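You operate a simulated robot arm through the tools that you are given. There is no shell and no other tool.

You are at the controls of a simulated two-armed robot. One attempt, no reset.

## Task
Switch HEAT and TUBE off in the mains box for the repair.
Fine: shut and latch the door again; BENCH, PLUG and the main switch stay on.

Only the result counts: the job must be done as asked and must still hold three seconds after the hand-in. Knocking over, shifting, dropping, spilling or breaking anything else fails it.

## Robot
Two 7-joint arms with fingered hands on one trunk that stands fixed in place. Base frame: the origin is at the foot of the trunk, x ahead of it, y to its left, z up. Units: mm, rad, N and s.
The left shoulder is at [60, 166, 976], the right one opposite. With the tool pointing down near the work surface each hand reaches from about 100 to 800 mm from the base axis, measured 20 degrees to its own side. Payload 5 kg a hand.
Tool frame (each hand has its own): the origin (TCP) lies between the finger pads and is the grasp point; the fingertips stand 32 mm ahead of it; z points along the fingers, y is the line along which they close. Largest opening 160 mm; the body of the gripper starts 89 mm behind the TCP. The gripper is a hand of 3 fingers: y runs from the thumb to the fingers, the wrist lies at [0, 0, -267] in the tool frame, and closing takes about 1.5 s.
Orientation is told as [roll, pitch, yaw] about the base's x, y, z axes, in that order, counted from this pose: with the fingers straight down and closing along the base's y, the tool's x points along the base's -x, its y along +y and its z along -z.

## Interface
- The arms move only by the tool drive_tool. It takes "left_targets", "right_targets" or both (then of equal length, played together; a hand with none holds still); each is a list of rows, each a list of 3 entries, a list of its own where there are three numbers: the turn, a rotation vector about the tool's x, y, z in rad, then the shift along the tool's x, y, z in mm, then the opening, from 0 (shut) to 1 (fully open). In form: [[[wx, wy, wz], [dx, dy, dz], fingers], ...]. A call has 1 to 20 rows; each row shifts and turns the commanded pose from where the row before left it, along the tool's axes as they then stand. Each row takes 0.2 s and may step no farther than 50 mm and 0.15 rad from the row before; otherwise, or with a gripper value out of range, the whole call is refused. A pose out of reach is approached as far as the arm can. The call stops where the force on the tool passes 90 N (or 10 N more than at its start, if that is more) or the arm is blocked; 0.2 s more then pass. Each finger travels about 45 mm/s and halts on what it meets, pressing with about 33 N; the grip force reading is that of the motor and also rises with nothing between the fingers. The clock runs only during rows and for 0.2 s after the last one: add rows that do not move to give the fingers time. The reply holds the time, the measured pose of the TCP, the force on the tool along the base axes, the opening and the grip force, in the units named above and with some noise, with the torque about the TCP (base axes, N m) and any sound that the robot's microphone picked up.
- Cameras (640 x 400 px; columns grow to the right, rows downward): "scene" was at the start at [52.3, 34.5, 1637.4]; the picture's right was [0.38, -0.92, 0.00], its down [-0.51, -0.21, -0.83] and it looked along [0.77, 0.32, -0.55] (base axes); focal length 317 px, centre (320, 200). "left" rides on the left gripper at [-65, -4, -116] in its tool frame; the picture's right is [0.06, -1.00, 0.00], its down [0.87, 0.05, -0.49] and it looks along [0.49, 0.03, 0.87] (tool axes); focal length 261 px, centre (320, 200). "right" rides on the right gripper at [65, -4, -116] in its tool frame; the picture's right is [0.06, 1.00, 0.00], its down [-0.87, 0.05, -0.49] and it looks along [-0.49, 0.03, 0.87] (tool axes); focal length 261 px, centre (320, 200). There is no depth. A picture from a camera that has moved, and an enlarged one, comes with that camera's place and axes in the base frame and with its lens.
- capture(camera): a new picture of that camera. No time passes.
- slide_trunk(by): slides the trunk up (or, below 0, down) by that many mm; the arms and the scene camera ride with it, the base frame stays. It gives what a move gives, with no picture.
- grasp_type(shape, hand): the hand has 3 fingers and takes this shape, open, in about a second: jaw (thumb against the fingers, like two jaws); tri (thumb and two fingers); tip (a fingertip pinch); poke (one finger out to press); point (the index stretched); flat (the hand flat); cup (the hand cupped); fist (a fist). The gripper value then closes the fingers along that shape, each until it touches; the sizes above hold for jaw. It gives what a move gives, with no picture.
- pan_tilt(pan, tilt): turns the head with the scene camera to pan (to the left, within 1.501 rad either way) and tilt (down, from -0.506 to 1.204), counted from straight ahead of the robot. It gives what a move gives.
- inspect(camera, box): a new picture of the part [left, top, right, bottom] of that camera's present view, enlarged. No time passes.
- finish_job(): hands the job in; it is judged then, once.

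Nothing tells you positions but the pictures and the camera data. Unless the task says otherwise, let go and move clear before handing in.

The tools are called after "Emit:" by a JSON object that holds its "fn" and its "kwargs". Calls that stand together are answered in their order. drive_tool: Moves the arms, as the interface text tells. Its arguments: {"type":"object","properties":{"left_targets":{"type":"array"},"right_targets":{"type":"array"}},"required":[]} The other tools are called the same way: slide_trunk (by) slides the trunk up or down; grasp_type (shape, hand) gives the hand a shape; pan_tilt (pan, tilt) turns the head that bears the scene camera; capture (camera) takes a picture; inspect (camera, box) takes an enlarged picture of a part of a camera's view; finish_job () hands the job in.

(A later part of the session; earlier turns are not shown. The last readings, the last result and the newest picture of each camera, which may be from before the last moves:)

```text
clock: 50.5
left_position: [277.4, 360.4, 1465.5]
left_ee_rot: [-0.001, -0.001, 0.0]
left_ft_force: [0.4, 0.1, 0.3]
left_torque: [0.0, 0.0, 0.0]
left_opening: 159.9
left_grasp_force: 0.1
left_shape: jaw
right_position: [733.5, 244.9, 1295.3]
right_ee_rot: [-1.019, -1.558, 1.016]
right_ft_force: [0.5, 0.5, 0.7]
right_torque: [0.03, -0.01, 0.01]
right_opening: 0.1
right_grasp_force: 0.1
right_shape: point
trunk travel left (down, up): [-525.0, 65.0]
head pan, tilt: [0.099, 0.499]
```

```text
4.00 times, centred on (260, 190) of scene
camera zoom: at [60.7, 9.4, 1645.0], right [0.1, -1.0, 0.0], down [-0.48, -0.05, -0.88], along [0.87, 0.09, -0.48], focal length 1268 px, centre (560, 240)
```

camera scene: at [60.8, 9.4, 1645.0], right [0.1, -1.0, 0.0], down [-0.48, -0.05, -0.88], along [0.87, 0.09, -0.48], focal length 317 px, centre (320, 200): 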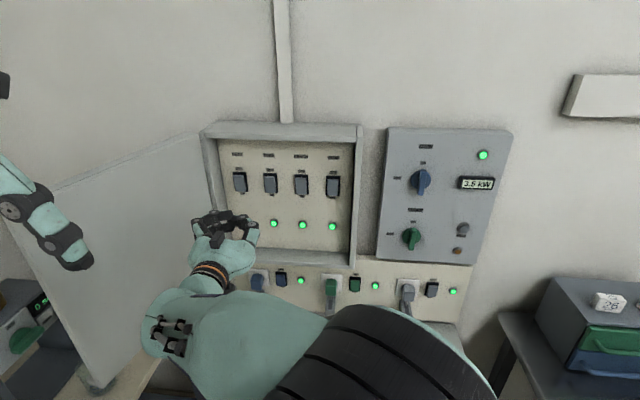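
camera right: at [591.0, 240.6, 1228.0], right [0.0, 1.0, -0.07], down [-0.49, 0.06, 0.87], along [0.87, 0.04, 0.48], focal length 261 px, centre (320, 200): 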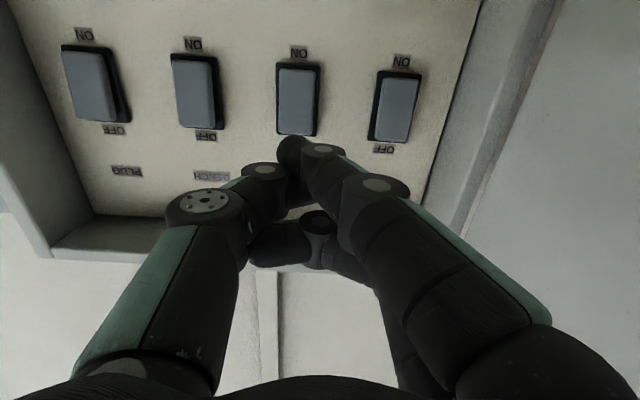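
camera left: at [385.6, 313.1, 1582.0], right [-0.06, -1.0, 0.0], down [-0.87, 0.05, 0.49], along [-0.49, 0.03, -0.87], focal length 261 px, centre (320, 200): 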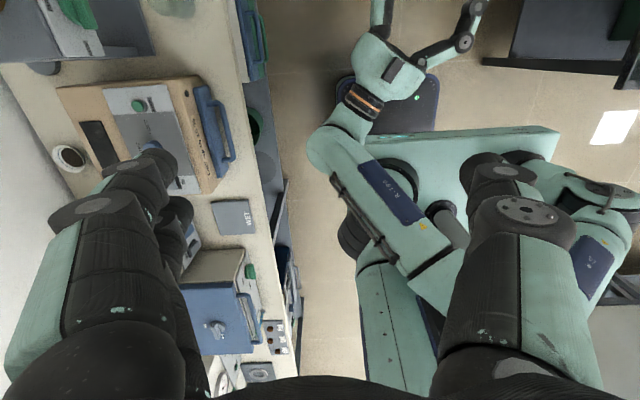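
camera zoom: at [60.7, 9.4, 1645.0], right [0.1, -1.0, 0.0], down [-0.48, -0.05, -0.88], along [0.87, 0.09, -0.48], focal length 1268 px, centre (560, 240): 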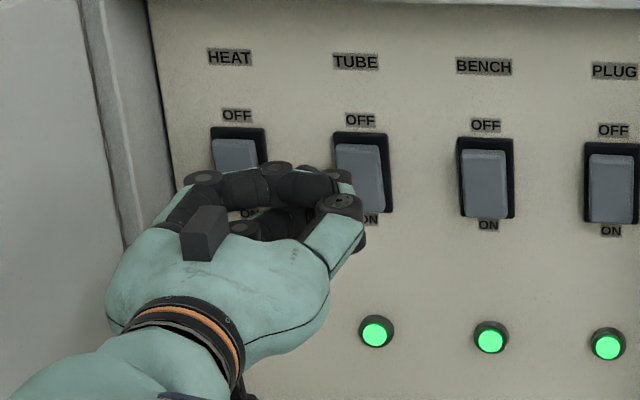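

The tip is still clear of the rocker, at about y=223.5, z=1285. I'll carry on forward in 4 mm steps.

Emit:
{"fn": "drive_tool", "kwargs": {"right_targets": [[[0, 0, 0], [0, 0, 4], 0], [[0, 0, 0], [0, 0, 4], 0], [[0, 0, 0], [0, 0, 4], 0], [[0, 0, 0], [0, 0, 0], 0]]}}

Emit:
{"fn": "inspect", "kwargs": {"camera": "right", "box": [200, 60, 440, 210]}}

```text
clock: 51.5
left_position: [276.9, 361.0, 1466.8]
left_ee_rot: [0.001, 0.0, 0.001]
left_ft_force: [0.8, 0.6, -0.3]
left_torque: [0.02, 0.0, -0.01]
left_opening: 159.6
left_grasp_force: 0.0
left_shape: jaw
right_position: [746.8, 244.5, 1294.9]
right_ee_rot: [-0.997, -1.559, 0.994]
right_ft_force: [0.5, -0.1, 0.3]
right_torque: [0.03, 0.0, -0.02]
right_opening: 0.0
right_grasp_force: 0.0
right_shape: point
trunk travel left (down, up): [-525.0, 65.0]
head pan, tilt: [0.099, 0.499]
```

```text
2.67 times, centred on (320, 135) of right
camera zoom: at [630.1, 240.2, 1231.5], right [0.0, 1.0, -0.07], down [-0.49, 0.06, 0.87], along [0.87, 0.03, 0.48], focal length 695 px, centre (320, 373)
```

zoom: 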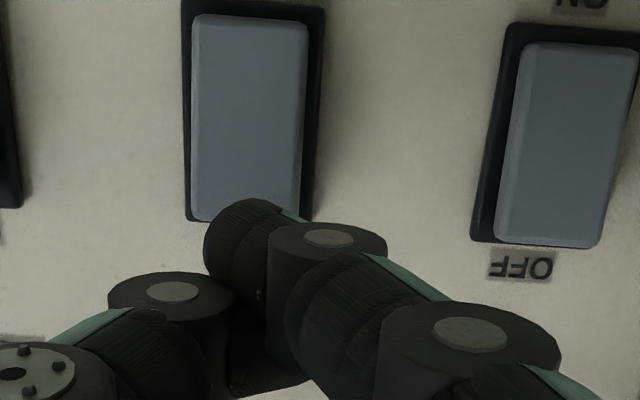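

Emit:
{"fn": "drive_tool", "kwargs": {"right_targets": [[[0, 0, 0], [0, 0, 4], 0], [[0, 0, 0], [0, 0, 4], 0], [[0, 0, 0], [0, 0, 0], 0]]}}

Emit:
{"fn": "inspect", "kwargs": {"camera": "right", "box": [200, 60, 440, 210]}}

Emit:
{"fn": "inspect", "kwargs": {"camera": "scene", "box": [210, 140, 310, 240]}}

```text
clock: 52.3
left_position: [278.4, 360.5, 1465.8]
left_ee_rot: [0.0, 0.001, 0.002]
left_ft_force: [-0.2, 0.4, -0.1]
left_torque: [0.01, -0.02, -0.01]
left_opening: 159.8
left_grasp_force: 0.0
left_shape: jaw
right_position: [753.6, 246.1, 1295.2]
right_ee_rot: [-1.012, -1.558, 1.011]
right_ft_force: [-0.2, -0.1, 0.4]
right_torque: [0.04, -0.03, 0.01]
right_opening: 0.2
right_grasp_force: 0.1
right_shape: point
trunk travel left (down, up): [-525.0, 65.0]
head pan, tilt: [0.099, 0.499]
```

```text
2.67 times, centred on (320, 135) of right
camera zoom: at [638.4, 241.0, 1231.9], right [0.0, 1.0, -0.07], down [-0.49, 0.06, 0.87], along [0.87, 0.03, 0.48], focal length 695 px, centre (320, 373)
```

zoom: 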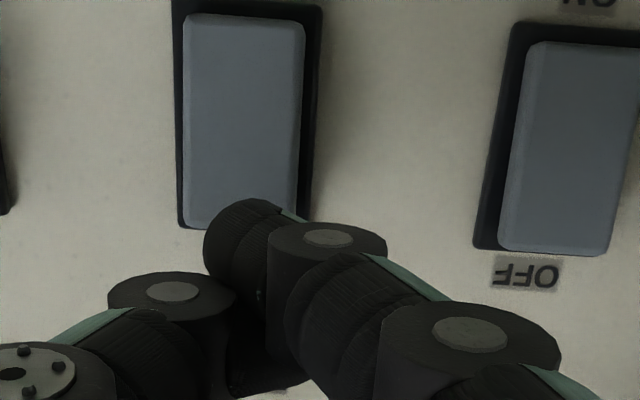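

```text
4.00 times, centred on (260, 190) of scene
camera zoom: at [60.8, 9.4, 1645.0], right [0.1, -1.0, 0.0], down [-0.48, -0.05, -0.88], along [0.87, 0.09, -0.48], focal length 1268 px, centre (560, 240)
```

zoom: 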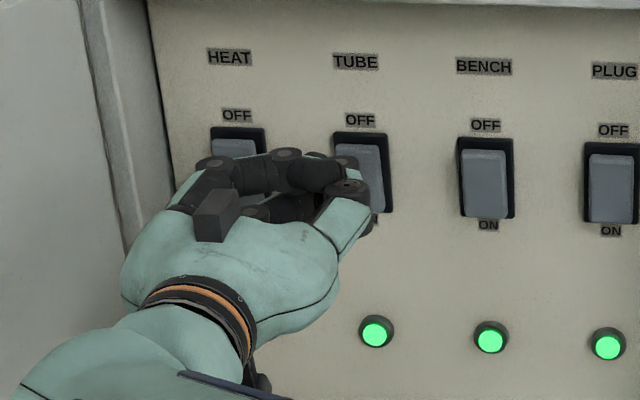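

Emit:
{"fn": "drive_tool", "kwargs": {"right_targets": [[[0, 0, 0], [0, 0, 4], 0], [[0, 0, 0], [0, 0, 4], 0], [[0, 0, 0], [0, 0, 0], 0]]}}

Emit:
{"fn": "inspect", "kwargs": {"camera": "right", "box": [200, 60, 440, 210]}}

```text
clock: 53.1
left_position: [278.9, 359.3, 1466.0]
left_ee_rot: [0.001, 0.001, 0.001]
left_ft_force: [0.3, 0.6, -0.4]
left_torque: [-0.01, -0.02, -0.01]
left_opening: 159.7
left_grasp_force: 0.1
left_shape: jaw
right_position: [761.4, 244.7, 1296.2]
right_ee_rot: [-0.976, -1.559, 0.976]
right_ft_force: [-0.4, 0.3, 0.3]
right_torque: [-0.02, -0.01, -0.03]
right_opening: 0.3
right_grasp_force: 0.2
right_shape: point
trunk travel left (down, up): [-525.0, 65.0]
head pan, tilt: [0.099, 0.499]
```

```text
2.67 times, centred on (320, 135) of right
camera zoom: at [646.2, 240.8, 1231.5], right [0.0, 1.0, -0.07], down [-0.49, 0.06, 0.87], along [0.87, 0.03, 0.48], focal length 695 px, centre (320, 373)
```

zoom: 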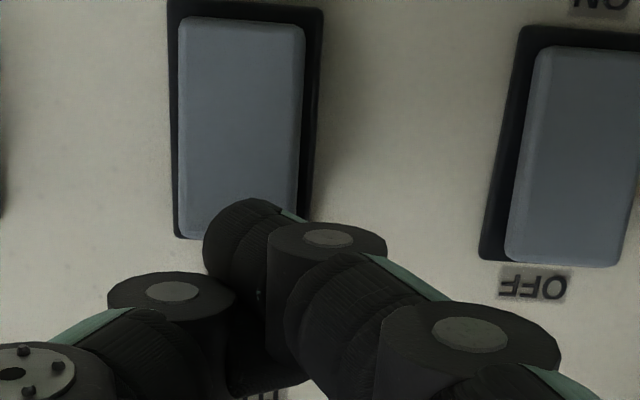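

Emit:
{"fn": "drive_tool", "kwargs": {"right_targets": [[[0, 0, 0], [0, 0, 3], 0], [[0, 0, 0], [0, 0, 3], 0], [[0, 0, 0], [0, 0, 0], 0]]}}

Emit:
{"fn": "inspect", "kwargs": {"camera": "right", "box": [200, 60, 440, 210]}}

Emit:
{"fn": "inspect", "kwargs": {"camera": "scene", "box": [230, 150, 300, 200]}}

```text
clock: 53.9
left_position: [278.3, 359.8, 1467.1]
left_ee_rot: [0.001, 0.0, 0.0]
left_ft_force: [0.9, 1.2, -0.3]
left_torque: [0.01, 0.0, 0.03]
left_opening: 160.0
left_grasp_force: 0.1
left_shape: jaw
right_position: [767.2, 244.0, 1295.0]
right_ee_rot: [-0.989, -1.557, 0.988]
right_ft_force: [0.7, 0.2, 0.1]
right_torque: [-0.01, 0.03, -0.02]
right_opening: 0.1
right_grasp_force: 0.0
right_shape: point
trunk travel left (down, up): [-525.0, 65.0]
head pan, tilt: [0.099, 0.499]
```

```text
2.67 times, centred on (320, 135) of right
camera zoom: at [652.2, 240.0, 1231.9], right [0.0, 1.0, -0.07], down [-0.49, 0.06, 0.87], along [0.87, 0.03, 0.48], focal length 695 px, centre (320, 373)
```

zoom: 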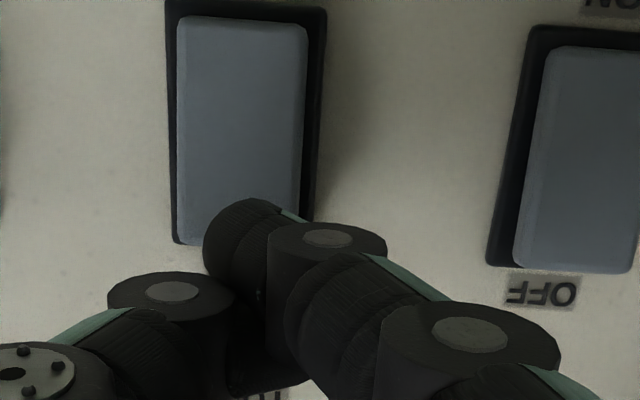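

```text
8.00 times, centred on (265, 175) of scene
camera zoom: at [60.8, 9.4, 1645.0], right [0.1, -1.0, 0.0], down [-0.48, -0.05, -0.88], along [0.87, 0.09, -0.48], focal length 2536 px, centre (760, 400)
```

zoom: 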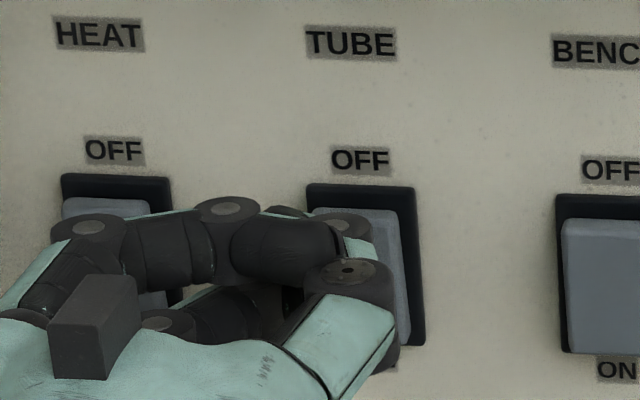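

Emit:
{"fn": "drive_tool", "kwargs": {"right_targets": [[[0, 0, 0], [0, 0, 3], 0], [[0, 0, 0], [0, 0, 3], 0], [[0, 0, 0], [0, 0, 0], 0]]}}

Emit:
{"fn": "inspect", "kwargs": {"camera": "right", "box": [200, 60, 440, 210]}}

Emit:
{"fn": "inspect", "kwargs": {"camera": "scene", "box": [220, 150, 370, 250]}}

```text
clock: 54.7
left_position: [278.6, 360.0, 1465.8]
left_ee_rot: [0.0, 0.0, 0.003]
left_ft_force: [0.5, 0.1, 1.0]
left_torque: [-0.01, 0.01, 0.02]
left_opening: 159.7
left_grasp_force: 0.0
left_shape: jaw
right_position: [775.1, 245.9, 1294.0]
right_ee_rot: [-1.002, -1.558, 1.001]
right_ft_force: [0.4, 0.0, 0.3]
right_torque: [-0.01, 0.01, 0.01]
right_opening: 0.1
right_grasp_force: 0.0
right_shape: point
trunk travel left (down, up): [-525.0, 65.0]
head pan, tilt: [0.099, 0.499]
```

```text
2.67 times, centred on (320, 135) of right
camera zoom: at [658.8, 240.6, 1231.7], right [0.0, 1.0, -0.07], down [-0.49, 0.06, 0.87], along [0.87, 0.03, 0.48], focal length 695 px, centre (320, 373)
```

zoom: 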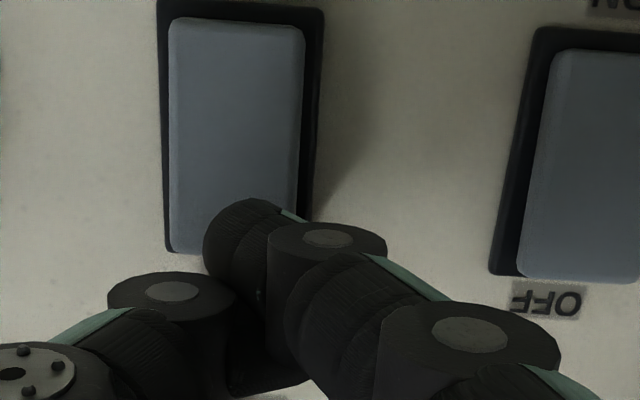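

```text
4.00 times, centred on (295, 200) of scene
camera zoom: at [60.8, 9.4, 1645.0], right [0.1, -1.0, 0.0], down [-0.48, -0.05, -0.88], along [0.87, 0.09, -0.48], focal length 1268 px, centre (420, 200)
```

zoom: 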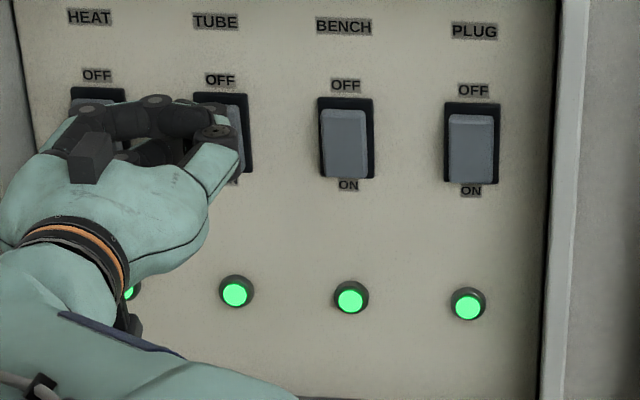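

Emit:
{"fn": "drive_tool", "kwargs": {"right_targets": [[[0, 0, 0], [-2, 0, 3], 0], [[0, 0, 0], [0, 0, 3], 0], [[0, 0, 0], [0, 0, 0], 0]]}}

Emit:
{"fn": "inspect", "kwargs": {"camera": "right", "box": [200, 60, 440, 210]}}

```text
clock: 55.5
left_position: [277.8, 359.9, 1466.4]
left_ee_rot: [-0.001, -0.001, 0.001]
left_ft_force: [0.5, -1.1, 1.2]
left_torque: [0.02, 0.01, 0.0]
left_opening: 159.9
left_grasp_force: 0.0
left_shape: jaw
right_position: [781.1, 244.8, 1296.5]
right_ee_rot: [-1.014, -1.56, 1.012]
right_ft_force: [0.6, 0.3, -0.2]
right_torque: [-0.05, 0.02, -0.02]
right_opening: 0.1
right_grasp_force: 0.1
right_shape: point
trunk travel left (down, up): [-525.0, 65.0]
head pan, tilt: [0.099, 0.499]
```

```text
2.67 times, centred on (320, 135) of right
camera zoom: at [664.6, 240.6, 1233.1], right [0.0, 1.0, -0.07], down [-0.49, 0.06, 0.87], along [0.87, 0.03, 0.48], focal length 695 px, centre (320, 373)
```

zoom: 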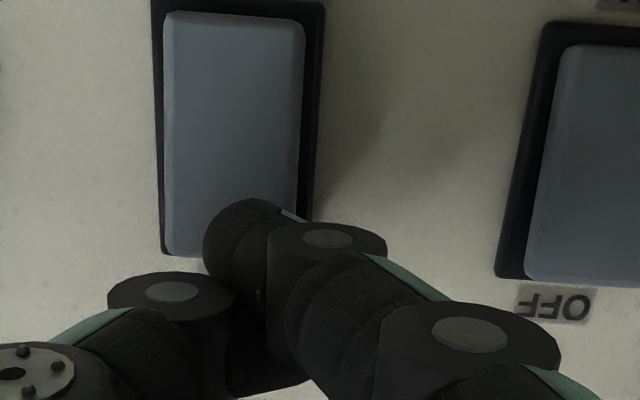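

Emit:
{"fn": "drive_tool", "kwargs": {"right_targets": [[[0, 0, 0], [0, 0, 3], 0], [[0, 0, 0], [0, 0, 3], 0], [[0, 0, 0], [0, 0, 0], 0]]}}

Emit:
{"fn": "inspect", "kwargs": {"camera": "right", "box": [200, 60, 440, 210]}}

```text
clock: 56.3
left_position: [278.9, 360.7, 1466.9]
left_ee_rot: [-0.001, -0.001, 0.002]
left_ft_force: [0.0, 0.1, -0.5]
left_torque: [0.0, -0.03, 0.01]
left_opening: 159.9
left_grasp_force: 0.0
left_shape: jaw
right_position: [786.9, 245.4, 1296.4]
right_ee_rot: [-0.981, -1.56, 0.977]
right_ft_force: [0.5, 0.0, 0.4]
right_torque: [0.02, -0.06, -0.02]
right_opening: 0.0
right_grasp_force: 0.0
right_shape: point
trunk travel left (down, up): [-525.0, 65.0]
head pan, tilt: [0.099, 0.499]
```

```text
2.67 times, centred on (320, 135) of right
camera zoom: at [671.1, 240.4, 1233.3], right [0.0, 1.0, -0.07], down [-0.49, 0.06, 0.87], along [0.87, 0.03, 0.48], focal length 695 px, centre (320, 373)
```

zoom: 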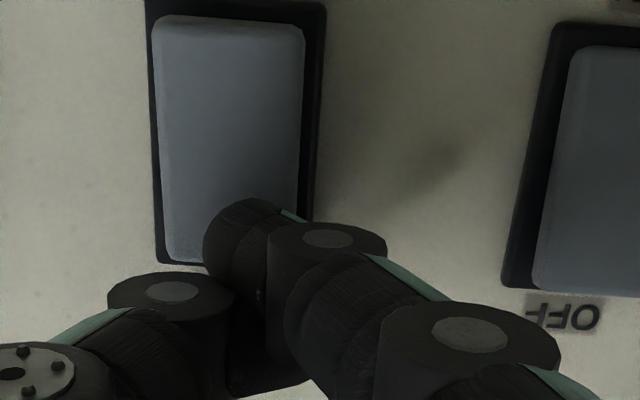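

Emit:
{"fn": "drive_tool", "kwargs": {"right_targets": [[[0, 0, 0], [-4, 0, 2], 0], [[0, 0, 0], [0, 0, 2], 0], [[0, 0, 0], [0, 0, 2], 0], [[0, 0, 0], [0, 0, 0], 0]]}}

Emit:
{"fn": "inspect", "kwargs": {"camera": "right", "box": [200, 60, 440, 210]}}

Emit:
{"fn": "inspect", "kwargs": {"camera": "scene", "box": [220, 150, 370, 250]}}

```text
clock: 57.3
left_position: [274.6, 360.4, 1466.5]
left_ee_rot: [-0.001, -0.002, 0.004]
left_ft_force: [0.5, -0.1, -0.4]
left_torque: [0.02, -0.02, 0.05]
left_opening: 160.1
left_grasp_force: 0.1
left_shape: jaw
right_position: [788.6, 247.1, 1303.0]
right_ee_rot: [-1.047, -1.559, 1.049]
right_ft_force: [-20.9, 0.9, -3.3]
right_torque: [0.05, 0.59, -0.32]
right_opening: 0.2
right_grasp_force: 0.0
right_shape: point
trunk travel left (down, up): [-525.0, 65.0]
head pan, tilt: [0.099, 0.499]
```

```text
2.67 times, centred on (320, 135) of right
camera zoom: at [673.1, 242.2, 1238.4], right [0.0, 1.0, -0.07], down [-0.49, 0.06, 0.87], along [0.87, 0.04, 0.49], focal length 695 px, centre (320, 373)
```

zoom: 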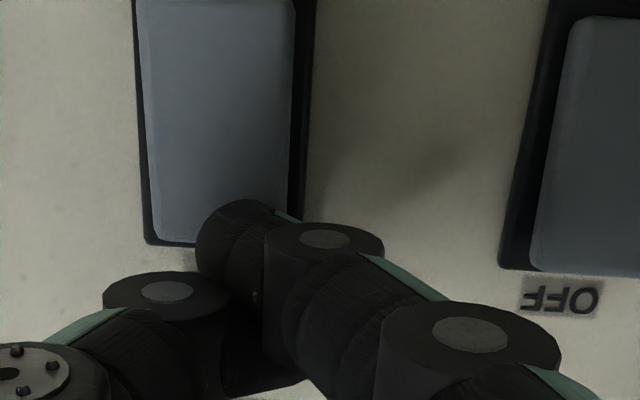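

```text
4.00 times, centred on (295, 200) of scene
camera zoom: at [57.6, 9.6, 1645.0], right [0.1, -0.99, 0.0], down [-0.47, -0.05, -0.88], along [0.87, 0.09, -0.48], focal length 1268 px, centre (420, 200)
```

zoom: 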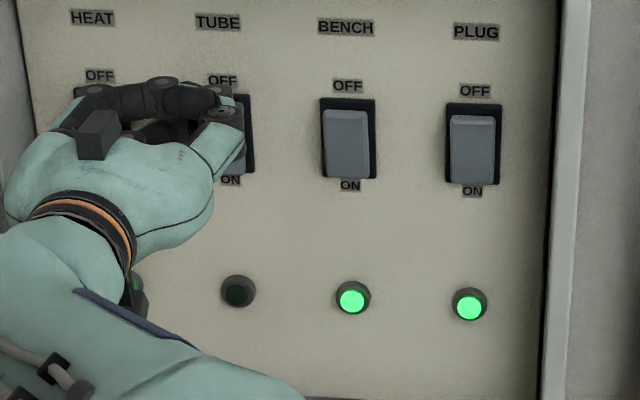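

The TUBE lamp went out while the other lamps stay lit. HEAT sits close to the left wall of the box, so I'll back off, turn the hand a little to the left to keep the knuckles clear, and move over to it.

Emit:
{"fn": "drive_tool", "kwargs": {"right_targets": [[[0, 0, 0], [0, 0, -10], 0], [[0, 0, 0], [0, 0, -25], 0], [[0, 0, 0], [0, 0, -30], 0], [[0, 0, 0], [0, 0, -20], 0], [[-0.1, 0, 0], [0, 15, 0], 0], [[-0.1, 0, 0], [0, 15, 0], 0], [[-0.1, 0, 0], [0, 15, 0], 0], [[-0.1, 0, 0], [0, 15, 0], 0], [[0, 0, 0], [0, 0, 0], 0]]}}

Emit:
{"fn": "capture", "kwargs": {"camera": "right"}}

Emit:
{"fn": "capture", "kwargs": {"camera": "scene"}}

Emit:
{"fn": "inspect", "kwargs": {"camera": "scene", "box": [190, 115, 370, 265]}}

```text
clock: 59.3
left_position: [277.9, 362.1, 1466.5]
left_ee_rot: [0.0, 0.001, 0.001]
left_ft_force: [-0.7, -0.2, -0.1]
left_torque: [0.0, -0.04, 0.02]
left_opening: 159.8
left_grasp_force: 0.1
left_shape: jaw
right_position: [698.4, 307.5, 1301.1]
right_ee_rot: [-0.617, -1.558, 1.018]
right_ft_force: [0.4, 0.3, 0.4]
right_torque: [-0.03, 0.01, -0.01]
right_opening: 0.1
right_grasp_force: 0.0
right_shape: point
trunk travel left (down, up): [-525.0, 65.0]
head pan, tilt: [0.099, 0.499]
```

```text
taken
camera right: at [593.1, 256.4, 1237.0], right [-0.39, 0.92, -0.07], down [-0.47, -0.13, 0.87], along [0.79, 0.37, 0.48], focal length 261 px, centre (320, 200)
```

right: 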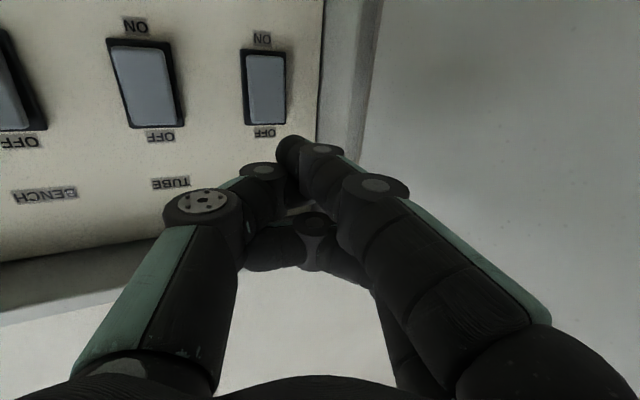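

```text
taken
camera scene: at [60.6, 9.7, 1645.0], right [0.1, -0.99, 0.0], down [-0.48, -0.05, -0.88], along [0.87, 0.09, -0.48], focal length 317 px, centre (320, 200)
```

scene: 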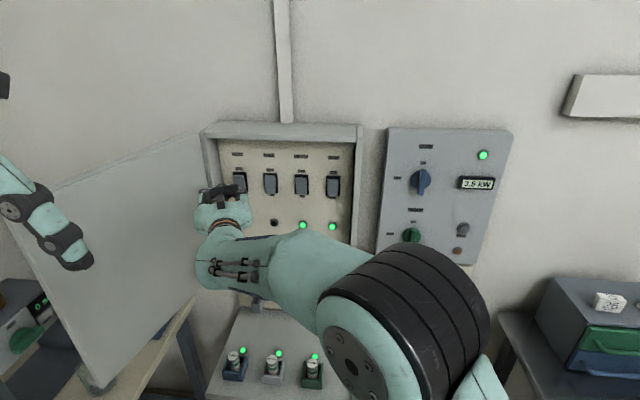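

```text
2.67 times, centred on (280, 190) of scene
camera zoom: at [60.6, 9.7, 1645.0], right [0.1, -0.99, 0.0], down [-0.48, -0.05, -0.88], along [0.87, 0.09, -0.48], focal length 845 px, centre (427, 227)
```

zoom: 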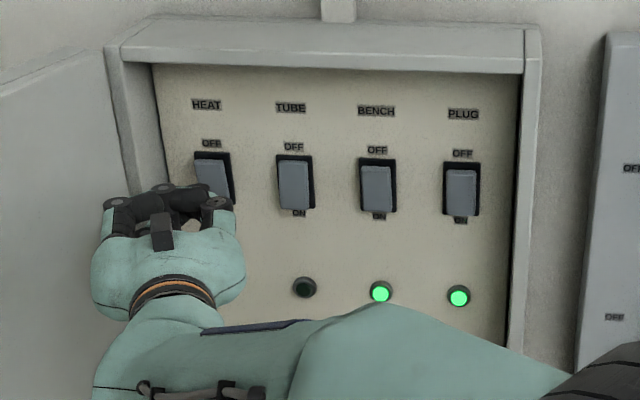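

The hand turned fine. HEAT's centre is at about [836, 309.5, 1265] and the fingertip is at about [736, 301, 1281]; I'll turn slightly more and move straight in, checking the gap to the left wall.

Emit:
{"fn": "drive_tool", "kwargs": {"right_targets": [[[-0.1, 0, 0], [-1, 2, 0], 0], [[0, 0, 0], [0, -9.6, 17.6], 0], [[0, 0, 0], [0, -9.6, 17.6], 0], [[0, 0, 0], [0, 0, 0], 0]]}}

Emit:
{"fn": "capture", "kwargs": {"camera": "right"}}

Emit:
{"fn": "inspect", "kwargs": {"camera": "scene", "box": [190, 130, 290, 210]}}

```text
clock: 60.3
left_position: [277.4, 361.3, 1464.9]
left_ee_rot: [0.0, 0.0, 0.001]
left_ft_force: [0.0, 0.1, 0.4]
left_torque: [-0.02, -0.01, -0.01]
left_opening: 159.7
left_grasp_force: 0.0
left_shape: jaw
right_position: [738.0, 306.2, 1303.0]
right_ee_rot: [-0.529, -1.558, 1.028]
right_ft_force: [-0.6, -0.3, -0.4]
right_torque: [-0.01, 0.0, -0.02]
right_opening: 0.0
right_grasp_force: 0.1
right_shape: point
trunk travel left (down, up): [-525.0, 65.0]
head pan, tilt: [0.099, 0.499]
```

```text
taken
camera right: at [638.0, 247.4, 1239.3], right [-0.48, 0.88, -0.07], down [-0.45, -0.18, 0.87], along [0.75, 0.45, 0.48], focal length 261 px, centre (320, 200)
```

right: 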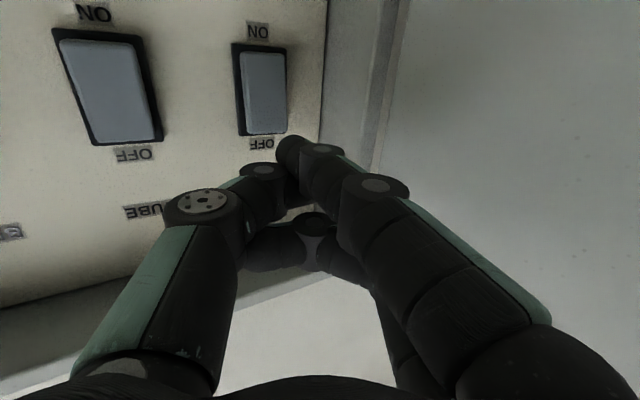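

```text
5.00 times, centred on (240, 170) of scene
camera zoom: at [60.3, 9.9, 1645.0], right [0.1, -0.99, 0.0], down [-0.48, -0.05, -0.88], along [0.87, 0.09, -0.48], focal length 1585 px, centre (720, 350)
```

zoom: 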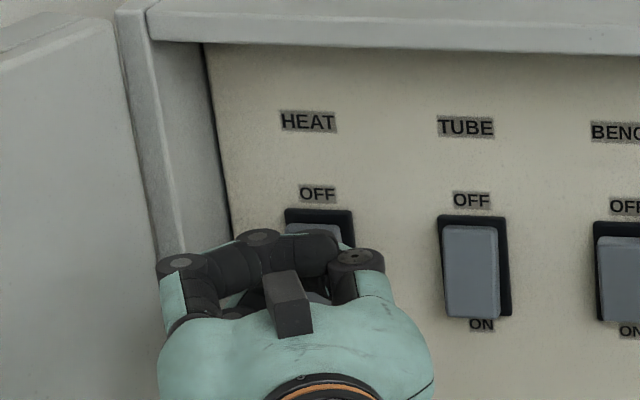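

Clear of the wall, with the tip at about [776, 306.6, 1283]. Moving on towards the rocker.

Emit:
{"fn": "drive_tool", "kwargs": {"right_targets": [[[0, 0, 0], [0, -4.8, 8.8], 0], [[0, 0, 0], [0, -4.8, 8.8], 0], [[0, 0, 0], [0, -4.8, 8.8], 0], [[0, 0, 0], [0, -2.4, 4.4], 0], [[0, 0, 0], [0, 0, 0], 0]]}}

Emit:
{"fn": "capture", "kwargs": {"camera": "right"}}

Emit:
{"fn": "inspect", "kwargs": {"camera": "scene", "box": [190, 130, 290, 210]}}

```text
clock: 61.5
left_position: [278.1, 359.8, 1466.1]
left_ee_rot: [0.001, 0.0, 0.002]
left_ft_force: [0.4, -0.2, 0.1]
left_torque: [-0.04, -0.02, -0.03]
left_opening: 159.8
left_grasp_force: 0.1
left_shape: jaw
right_position: [773.2, 305.6, 1301.6]
right_ee_rot: [-0.485, -1.558, 0.983]
right_ft_force: [0.7, 0.3, 0.2]
right_torque: [-0.01, 0.02, 0.02]
right_opening: 0.0
right_grasp_force: 0.2
right_shape: point
trunk travel left (down, up): [-525.0, 65.0]
head pan, tilt: [0.099, 0.499]
```

```text
taken
camera right: at [673.2, 246.0, 1238.8], right [-0.48, 0.88, -0.07], down [-0.45, -0.18, 0.87], along [0.75, 0.45, 0.48], focal length 261 px, centre (320, 200)
```

right: 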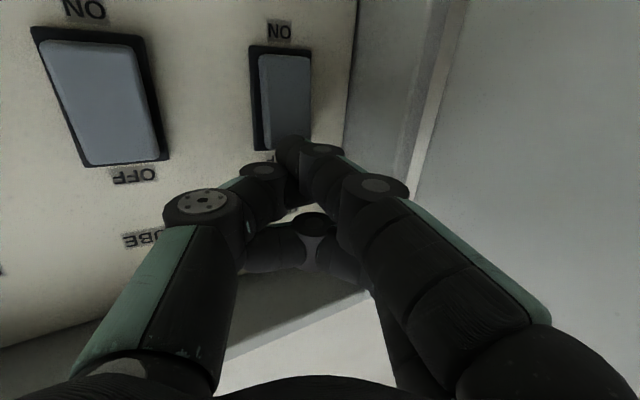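

```text
5.00 times, centred on (240, 170) of scene
camera zoom: at [60.8, 9.3, 1645.0], right [0.1, -1.0, 0.0], down [-0.48, -0.05, -0.88], along [0.87, 0.09, -0.48], focal length 1585 px, centre (720, 350)
```

zoom: 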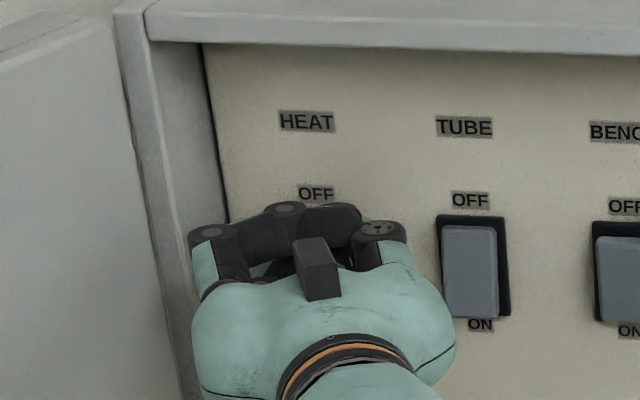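

Emit:
{"fn": "drive_tool", "kwargs": {"right_targets": [[[0, 0, 0], [0, -1.44, 2.63], 0], [[0, 0, 0], [0, -1.44, 2.63], 0], [[0, 0, 0], [0, -1.0, 1.75], 0], [[0, 0, 0], [0, 0, 0], 0]]}}

Emit:
{"fn": "inspect", "kwargs": {"camera": "right", "box": [200, 20, 440, 210]}}

```text
clock: 62.5
left_position: [277.8, 360.5, 1466.8]
left_ee_rot: [0.001, 0.0, 0.003]
left_ft_force: [0.3, -0.7, -0.1]
left_torque: [0.01, 0.02, 0.01]
left_opening: 159.7
left_grasp_force: 0.1
left_shape: jaw
right_position: [780.1, 304.6, 1301.0]
right_ee_rot: [-0.516, -1.558, 1.016]
right_ft_force: [-1.2, 0.5, 0.2]
right_torque: [-0.01, 0.01, 0.06]
right_opening: 0.0
right_grasp_force: 0.0
right_shape: point
trunk travel left (down, up): [-525.0, 65.0]
head pan, tilt: [0.099, 0.499]
```

```text
2.11 times, centred on (320, 115) of right
camera zoom: at [680.9, 246.7, 1238.0], right [-0.48, 0.88, -0.07], down [-0.45, -0.18, 0.87], along [0.75, 0.45, 0.48], focal length 549 px, centre (320, 379)
```

zoom: 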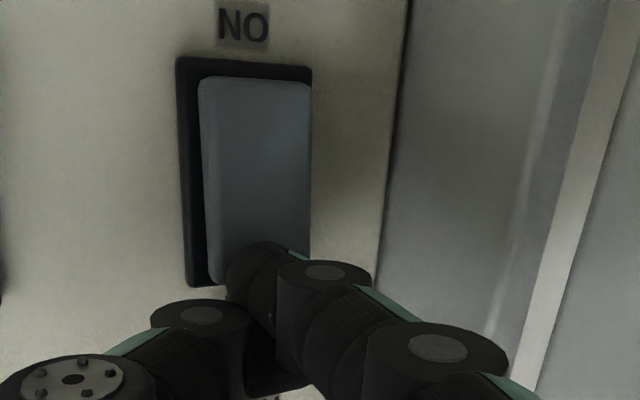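

Contact is close, and the tip is over the upper part of HEAT. A few more small steps.

Emit:
{"fn": "drive_tool", "kwargs": {"right_targets": [[[0, 0, 0], [-1, -1, 1.75], 0], [[0, 0, 0], [0, -1, 1.75], 0], [[0, 0, 0], [0, -1, 1.75], 0], [[0, 0, 0], [0, 0, 0], 0]]}}

Emit:
{"fn": "inspect", "kwargs": {"camera": "right", "box": [200, 20, 440, 210]}}

Emit:
{"fn": "capture", "kwargs": {"camera": "scene"}}

```text
clock: 63.5
left_position: [276.9, 359.4, 1467.0]
left_ee_rot: [0.001, -0.001, 0.001]
left_ft_force: [-0.2, -0.2, 0.9]
left_torque: [0.02, 0.01, 0.0]
left_opening: 159.7
left_grasp_force: 0.0
left_shape: jaw
right_position: [785.7, 306.6, 1302.6]
right_ee_rot: [-0.512, -1.56, 1.014]
right_ft_force: [-8.9, -2.1, 0.3]
right_torque: [-0.08, 0.14, -0.05]
right_opening: 0.2
right_grasp_force: 0.0
right_shape: point
trunk travel left (down, up): [-525.0, 65.0]
head pan, tilt: [0.099, 0.499]
```

```text
2.11 times, centred on (320, 115) of right
camera zoom: at [685.9, 246.8, 1239.1], right [-0.48, 0.88, -0.07], down [-0.45, -0.18, 0.87], along [0.75, 0.45, 0.48], focal length 549 px, centre (320, 379)
```

zoom: 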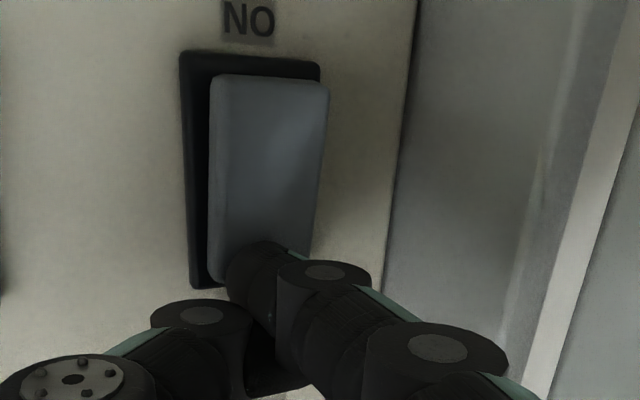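

```text
taken
camera scene: at [59.4, 9.1, 1645.0], right [0.1, -0.99, 0.0], down [-0.48, -0.05, -0.88], along [0.87, 0.09, -0.48], focal length 317 px, centre (320, 200)
```

scene: 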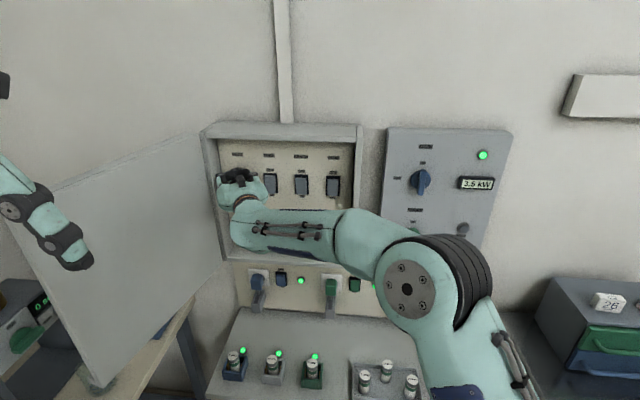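

The rocker is tipping under 9 N. A little more, to the force that worked for TUBE, then I'll back off and look.

Emit:
{"fn": "drive_tool", "kwargs": {"right_targets": [[[0, 0, 0], [0, -1, 1.75], 0], [[0, 0, 0], [0, -0.5, 1], 0], [[0, 0, 0], [0, 0, 0], 0]]}}

Emit:
{"fn": "inspect", "kwargs": {"camera": "right", "box": [200, 20, 440, 210]}}

```text
clock: 64.3
left_position: [274.5, 360.5, 1467.0]
left_ee_rot: [0.001, 0.0, 0.003]
left_ft_force: [0.2, 1.2, -0.4]
left_torque: [-0.02, -0.01, -0.01]
left_opening: 159.8
left_grasp_force: 0.0
left_shape: jaw
right_position: [785.4, 308.1, 1302.9]
right_ee_rot: [-0.566, -1.559, 1.068]
right_ft_force: [-26.1, -4.7, -3.7]
right_torque: [-0.12, 0.71, -0.07]
right_opening: 0.3
right_grasp_force: 0.0
right_shape: point
trunk travel left (down, up): [-525.0, 65.0]
head pan, tilt: [0.099, 0.499]
```

```text
2.11 times, centred on (320, 115) of right
camera zoom: at [686.3, 247.3, 1239.9], right [-0.48, 0.87, -0.07], down [-0.45, -0.18, 0.87], along [0.75, 0.45, 0.48], focal length 549 px, centre (320, 379)
```

zoom: 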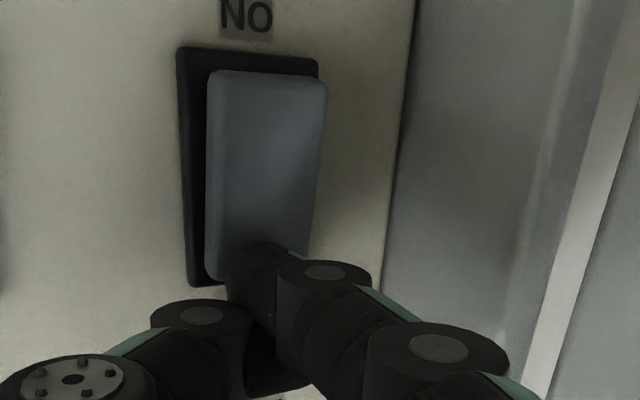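

The rocker is fully over. I'll withdraw straight back the way I came and check the lamps.

Emit:
{"fn": "drive_tool", "kwargs": {"right_targets": [[[0, 0, 0], [0, 4.8, -8.8], 0], [[0, 0, 0], [0, 9.6, -17.6], 0], [[0, 0, 0], [0, 12, -22], 0], [[0, 0, 0], [0, 12, -22], 0], [[0.1, 0, 0], [0, 0, -20], 0], [[0.1, 0, 0], [0, -20, -20], 0], [[0.1, 0, 0], [0, -25, -10], 0], [[0.1, 0, 0], [0, -25, 0], 0], [[0.1, 0, 0], [0, -25, 0], 0]]}}

Emit:
{"fn": "capture", "kwargs": {"camera": "scene"}}

Emit:
{"fn": "capture", "kwargs": {"camera": "right"}}

```text
clock: 66.3
left_position: [278.3, 360.5, 1466.0]
left_ee_rot: [0.0, -0.002, 0.0]
left_ft_force: [0.3, -0.3, 0.2]
left_torque: [-0.01, -0.02, 0.0]
left_opening: 160.2
left_grasp_force: 0.1
left_shape: jaw
right_position: [687.8, 194.0, 1305.1]
right_ee_rot: [-1.047, -1.558, 1.046]
right_ft_force: [-0.4, 0.0, -0.3]
right_torque: [-0.02, -0.01, 0.0]
right_opening: 0.0
right_grasp_force: 0.0
right_shape: point
trunk travel left (down, up): [-525.0, 65.0]
head pan, tilt: [0.099, 0.499]
```

```text
taken
camera scene: at [60.7, 9.7, 1645.0], right [0.1, -1.0, 0.0], down [-0.48, -0.05, -0.88], along [0.87, 0.09, -0.48], focal length 317 px, centre (320, 200)
```

scene: 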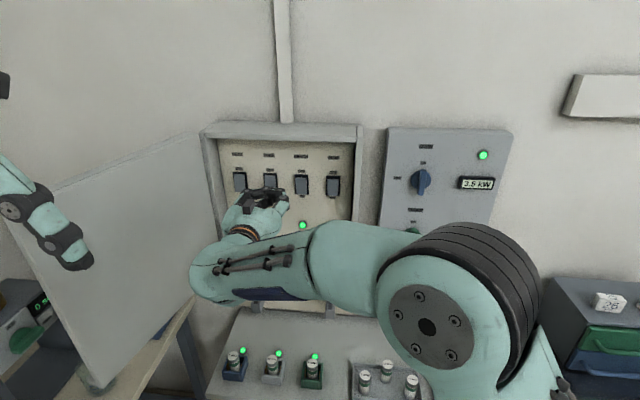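

```text
taken
camera right: at [571.8, 188.7, 1241.5], right [0.0, 1.0, -0.07], down [-0.49, 0.06, 0.87], along [0.87, 0.03, 0.48], focal length 261 px, centre (320, 200)
```

right: 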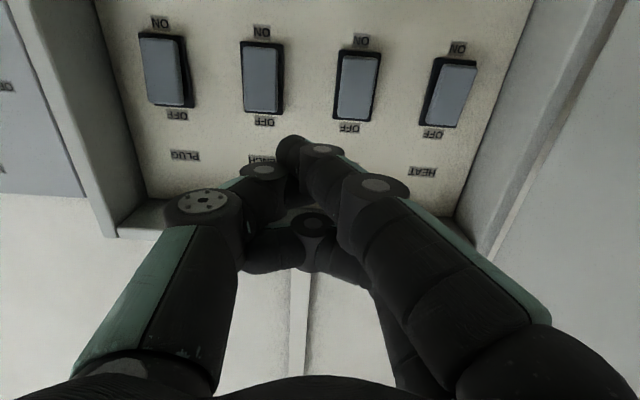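

The tip is clear. I'll carry the right hand off to the right, back where it started, so I can see the lamps and leave the door room to swing.

Emit:
{"fn": "drive_tool", "kwargs": {"right_targets": [[[0, 0, 0], [-9, -29.6, -25.6], 0], [[0, 0, 0], [-9, -29.6, -25.6], 0], [[0, 0, 0], [-9, -29.6, -25.6], 0], [[0, 0, 0], [-9, -29.6, -25.6], 0], [[0, 0, 0], [-9, -29.6, -25.6], 0], [[0, 0, 0], [-7, -37.6, -15.3], 0], [[0, 0, 0], [-7, -37.6, -15.3], 0], [[0, 0, 0], [-7, -37.6, -15.3], 0], [[0, 0, 0], [-7, -37.6, -15.3], 0], [[0, 0, 0], [-7, -37.6, -15.3], 0], [[0, 0, 0], [-7, -37.6, -15.3], 0], [[0, 0, 0], [-7, -37.6, -15.3], 0]]}}

Emit:
{"fn": "capture", "kwargs": {"camera": "scene"}}

Emit:
{"fn": "inspect", "kwargs": {"camera": "scene", "box": [190, 115, 370, 265]}}

```text
clock: 68.9
left_position: [277.1, 359.5, 1467.4]
left_ee_rot: [0.003, -0.001, 0.002]
left_ft_force: [0.0, -0.6, -0.1]
left_torque: [0.02, -0.01, 0.04]
left_opening: 159.9
left_grasp_force: 0.0
left_shape: jaw
right_position: [452.4, -217.3, 1404.4]
right_ee_rot: [-1.082, -1.558, 1.083]
right_ft_force: [-0.3, 0.6, -0.3]
right_torque: [0.02, -0.01, 0.03]
right_opening: 0.0
right_grasp_force: 0.0
right_shape: point
trunk travel left (down, up): [-525.0, 65.0]
head pan, tilt: [0.099, 0.499]
```

```text
taken
camera scene: at [59.7, 8.0, 1645.0], right [0.1, -1.0, 0.0], down [-0.48, -0.05, -0.88], along [0.87, 0.09, -0.48], focal length 317 px, centre (320, 200)
```

scene: 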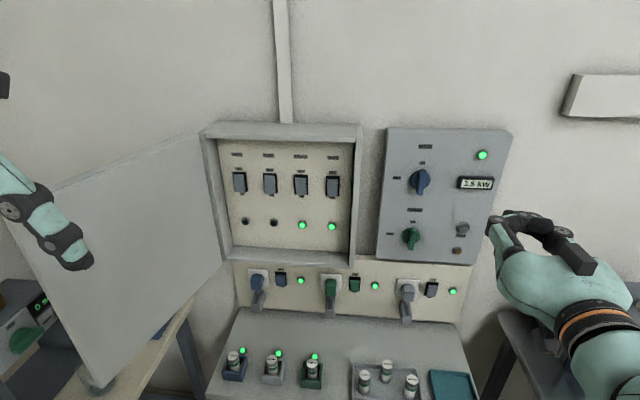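

```text
2.67 times, centred on (280, 190) of scene
camera zoom: at [59.7, 8.0, 1645.0], right [0.1, -1.0, 0.0], down [-0.48, -0.05, -0.88], along [0.87, 0.09, -0.48], focal length 845 px, centre (427, 227)
```

zoom: 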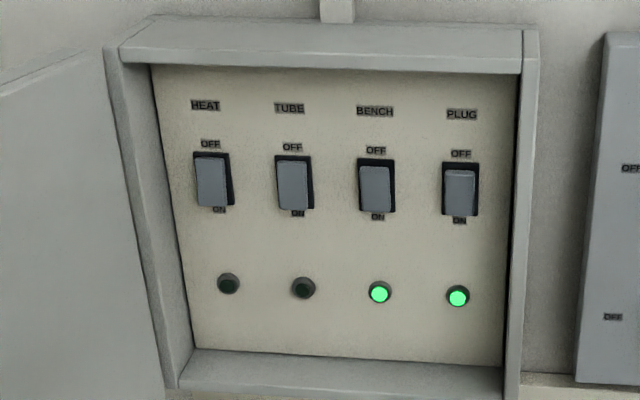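

HEAT and TUBE are dark, BENCH and PLUG still lit. Next I close the door with the left hand; I'll turn the head left to see the door's outer side and the left bench.

Emit:
{"fn": "pan_tilt", "kwargs": {"pan": 0.75, "tilt": 0.55}}

Emit:
{"fn": "capture", "kwargs": {"camera": "scene"}}

Emit:
{"fn": "capture", "kwargs": {"camera": "left"}}

```text
clock: 69.9
left_position: [277.4, 360.8, 1466.2]
left_ee_rot: [0.0, 0.001, 0.003]
left_ft_force: [0.0, -0.5, 0.6]
left_torque: [0.0, -0.04, -0.02]
left_opening: 159.9
left_grasp_force: 0.1
left_shape: jaw
right_position: [453.5, -217.2, 1402.4]
right_ee_rot: [-0.993, -1.558, 0.99]
right_ft_force: [-0.2, 0.5, 0.1]
right_torque: [0.01, 0.0, 0.02]
right_opening: 0.0
right_grasp_force: 0.0
right_shape: point
trunk travel left (down, up): [-525.0, 65.0]
head pan, tilt: [0.75, 0.55]
```

```text
taken
camera scene: at [36.0, 61.4, 1640.4], right [0.68, -0.73, 0.0], down [-0.38, -0.36, -0.85], along [0.62, 0.58, -0.52], focal length 317 px, centre (320, 200)
```

scene: 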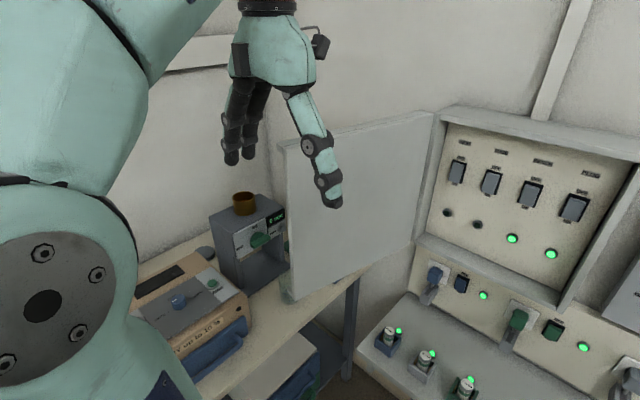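

```text
taken
camera left: at [343.2, 356.5, 1582.4], right [-0.06, -1.0, 0.0], down [-0.87, 0.05, 0.49], along [-0.49, 0.03, -0.87], focal length 261 px, centre (320, 200)
```

left: 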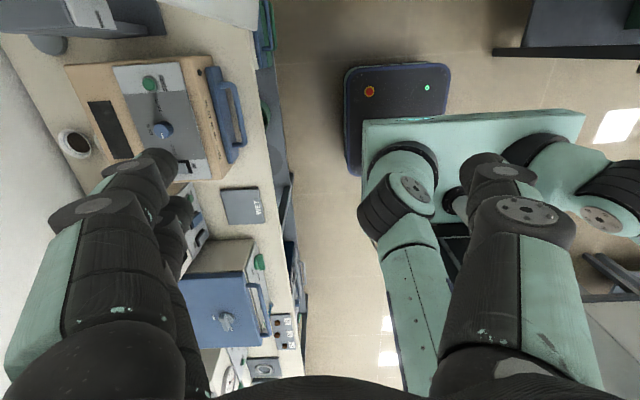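

The left bench holds a dispenser with a cup on top, close behind the open door. Before bringing the left hand round there, I'll look from another head angle to work out how tall and how near it is.

Emit:
{"fn": "inspect", "kwargs": {"camera": "scene", "box": [190, 120, 440, 310]}}

Emit:
{"fn": "pan_tilt", "kwargs": {"pan": 1.45, "tilt": 0.55}}

Emit:
{"fn": "capture", "kwargs": {"camera": "scene"}}

```text
2.11 times, centred on (315, 215) of scene
camera zoom: at [36.0, 61.4, 1640.4], right [0.68, -0.73, 0.0], down [-0.38, -0.36, -0.85], along [0.62, 0.58, -0.52], focal length 667 px, centre (330, 168)
```

zoom: 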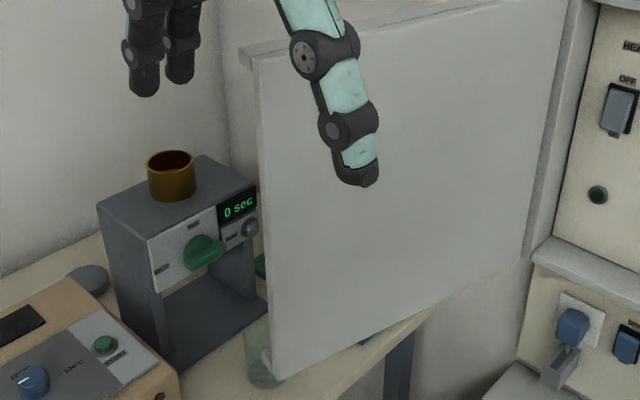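

```text
clock: 71.0
left_position: [278.5, 360.6, 1466.9]
left_ee_rot: [0.0, -0.001, 0.002]
left_ft_force: [-0.2, -0.5, -0.5]
left_torque: [-0.03, -0.03, 0.01]
left_opening: 159.9
left_grasp_force: 0.0
left_shape: jaw
right_position: [453.2, -216.3, 1403.5]
right_ee_rot: [-0.991, -1.558, 0.989]
right_ft_force: [0.9, -0.2, 1.3]
right_torque: [0.01, -0.02, -0.02]
right_opening: 0.0
right_grasp_force: 0.2
right_shape: point
trunk travel left (down, up): [-525.0, 65.0]
head pan, tilt: [1.45, 0.55]
```

```text
taken
camera scene: at [-18.9, 89.2, 1640.4], right [0.99, -0.12, 0.0], down [-0.06, -0.52, -0.85], along [0.1, 0.85, -0.52], focal length 317 px, centre (320, 200)
```

scene: 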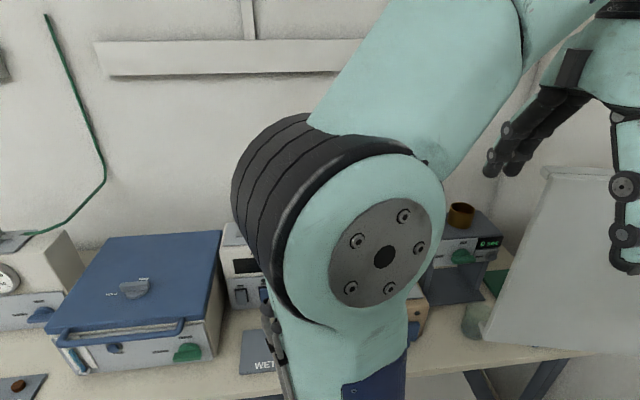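

The cup is well away, at about [580, 950, 1050], so the space at z above 1150 and y below 700 is free. I'll move the left hand round past the door's free edge to its outer side, staying at x≈280 to clear the edge.

Emit:
{"fn": "pan_tilt", "kwargs": {"pan": 0.75, "tilt": 0.5}}

Emit:
{"fn": "drive_tool", "kwargs": {"left_targets": [[[0, 0, 0], [0, 30, 13], 0.8], [[0, 0, 0], [0, 30, 13], 0.6], [[0, 0, 0], [0, 30, 13], 0.4], [[0, 0, 0], [0, 30, 13], 0.2], [[0, 0, 0], [0, 30, 13], 0], [[0, 0, 0], [0, 30, 13], 0], [[0, 0, 0], [0, 30, 13], 0], [[0, 0, 0], [0, 30, 13], 0], [[0, 0, 0], [0, 20, 10], 0]]}}

Emit:
{"fn": "capture", "kwargs": {"camera": "scene"}}

Emit:
{"fn": "capture", "kwargs": {"camera": "left"}}

```text
clock: 72.1
left_position: [279.1, 360.3, 1466.7]
left_ee_rot: [0.0, 0.0, 0.002]
left_ft_force: [0.7, -0.1, 0.3]
left_torque: [0.0, 0.01, 0.05]
left_opening: 159.6
left_grasp_force: 0.1
left_shape: jaw
right_position: [452.2, -215.7, 1403.8]
right_ee_rot: [-0.993, -1.56, 0.991]
right_ft_force: [0.2, -0.3, 0.0]
right_torque: [0.02, 0.01, -0.01]
right_opening: 0.0
right_grasp_force: 0.1
right_shape: point
trunk travel left (down, up): [-525.0, 65.0]
head pan, tilt: [0.75, 0.499]
```

```text
clock: 74.1
left_position: [277.8, 621.0, 1352.0]
left_ee_rot: [0.002, -0.001, 0.002]
left_ft_force: [-0.2, 0.6, 0.3]
left_torque: [-0.07, -0.01, 0.03]
left_opening: 0.0
left_grasp_force: 0.0
left_shape: jaw
right_position: [453.8, -215.9, 1403.6]
right_ee_rot: [-1.0, -1.559, 0.999]
right_ft_force: [-0.1, 0.0, 0.4]
right_torque: [-0.01, 0.0, -0.03]
right_opening: 0.0
right_grasp_force: 0.1
right_shape: point
trunk travel left (down, up): [-525.0, 65.0]
head pan, tilt: [0.75, 0.499]
```

```text
taken
camera scene: at [36.9, 62.7, 1644.9], right [0.68, -0.73, 0.0], down [-0.35, -0.33, -0.88], along [0.64, 0.6, -0.48], focal length 317 px, centre (320, 200)
```

scene: 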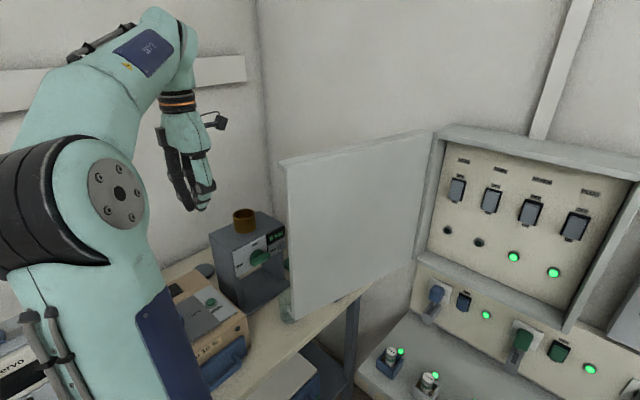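

```text
taken
camera left: at [342.6, 617.1, 1468.8], right [-0.06, -1.0, 0.0], down [-0.87, 0.05, 0.49], along [-0.49, 0.03, -0.87], focal length 261 px, centre (320, 200)
```

left: 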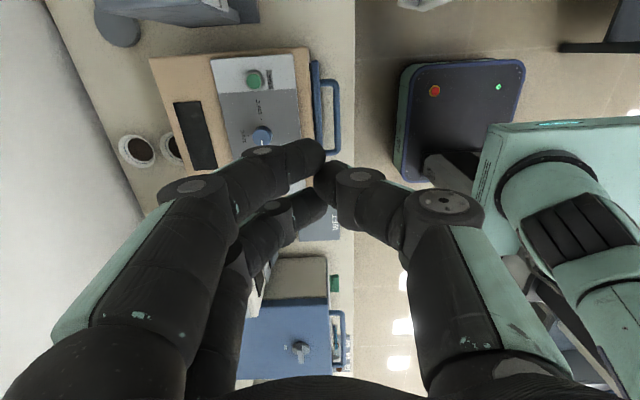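

The left hand is on the outer side of the door. I'll bring it forward to about [520, 600, 1200], which keeps it nearer the hinge than the knob and handle.

Emit:
{"fn": "drive_tool", "kwargs": {"left_targets": [[[0, 0, 0], [-30, -2, 25], 0], [[0, 0, 0], [-30, -2, 25], 0], [[0, 0, 0], [-30, -2, 25], 0], [[0, 0, 0], [-30, -2, 25], 0], [[0, 0, 0], [-30, -2, 25], 0], [[0, 0, 0], [-30, -2, 25], 0], [[0, 0, 0], [-30, -2, 0], 0], [[0, 0, 0], [-30, -2, 0], 0], [[0, 0, 0], [0, 0, 0], 0]]}}

Emit:
{"fn": "capture", "kwargs": {"camera": "scene"}}

Emit:
{"fn": "capture", "kwargs": {"camera": "left"}}

```text
clock: 76.1
left_position: [515.4, 604.9, 1202.1]
left_ee_rot: [-0.001, 0.001, 0.004]
left_ft_force: [0.0, -0.2, 0.2]
left_torque: [-0.02, -0.02, 0.03]
left_opening: 0.0
left_grasp_force: 33.3
left_shape: jaw
right_position: [453.0, -215.7, 1402.5]
right_ee_rot: [-1.029, -1.56, 1.026]
right_ft_force: [-0.1, -0.5, -0.9]
right_torque: [0.0, 0.02, 0.01]
right_opening: 0.1
right_grasp_force: 0.1
right_shape: point
trunk travel left (down, up): [-525.0, 65.0]
head pan, tilt: [0.75, 0.499]
```

```text
taken
camera scene: at [36.0, 62.2, 1645.0], right [0.68, -0.73, 0.0], down [-0.35, -0.33, -0.88], along [0.64, 0.6, -0.48], focal length 317 px, centre (320, 200)
```

scene: 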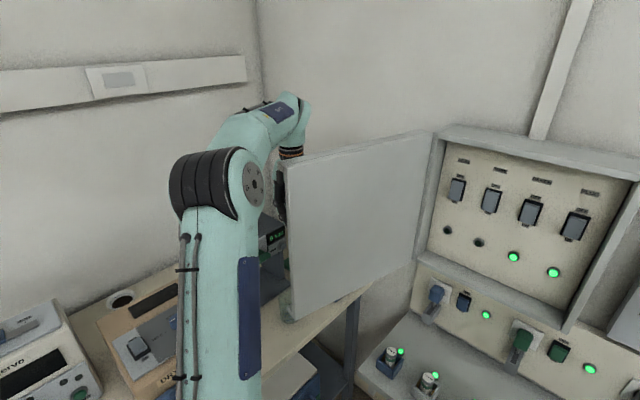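

```text
taken
camera left: at [581.3, 600.8, 1319.4], right [-0.06, -1.0, 0.0], down [-0.87, 0.05, 0.49], along [-0.49, 0.03, -0.87], focal length 261 px, centre (320, 200)
```

left: 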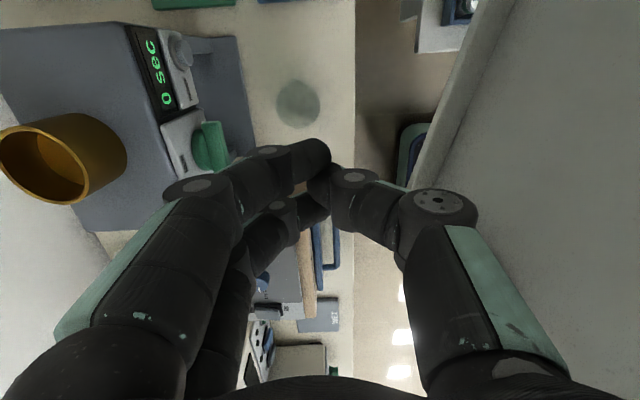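

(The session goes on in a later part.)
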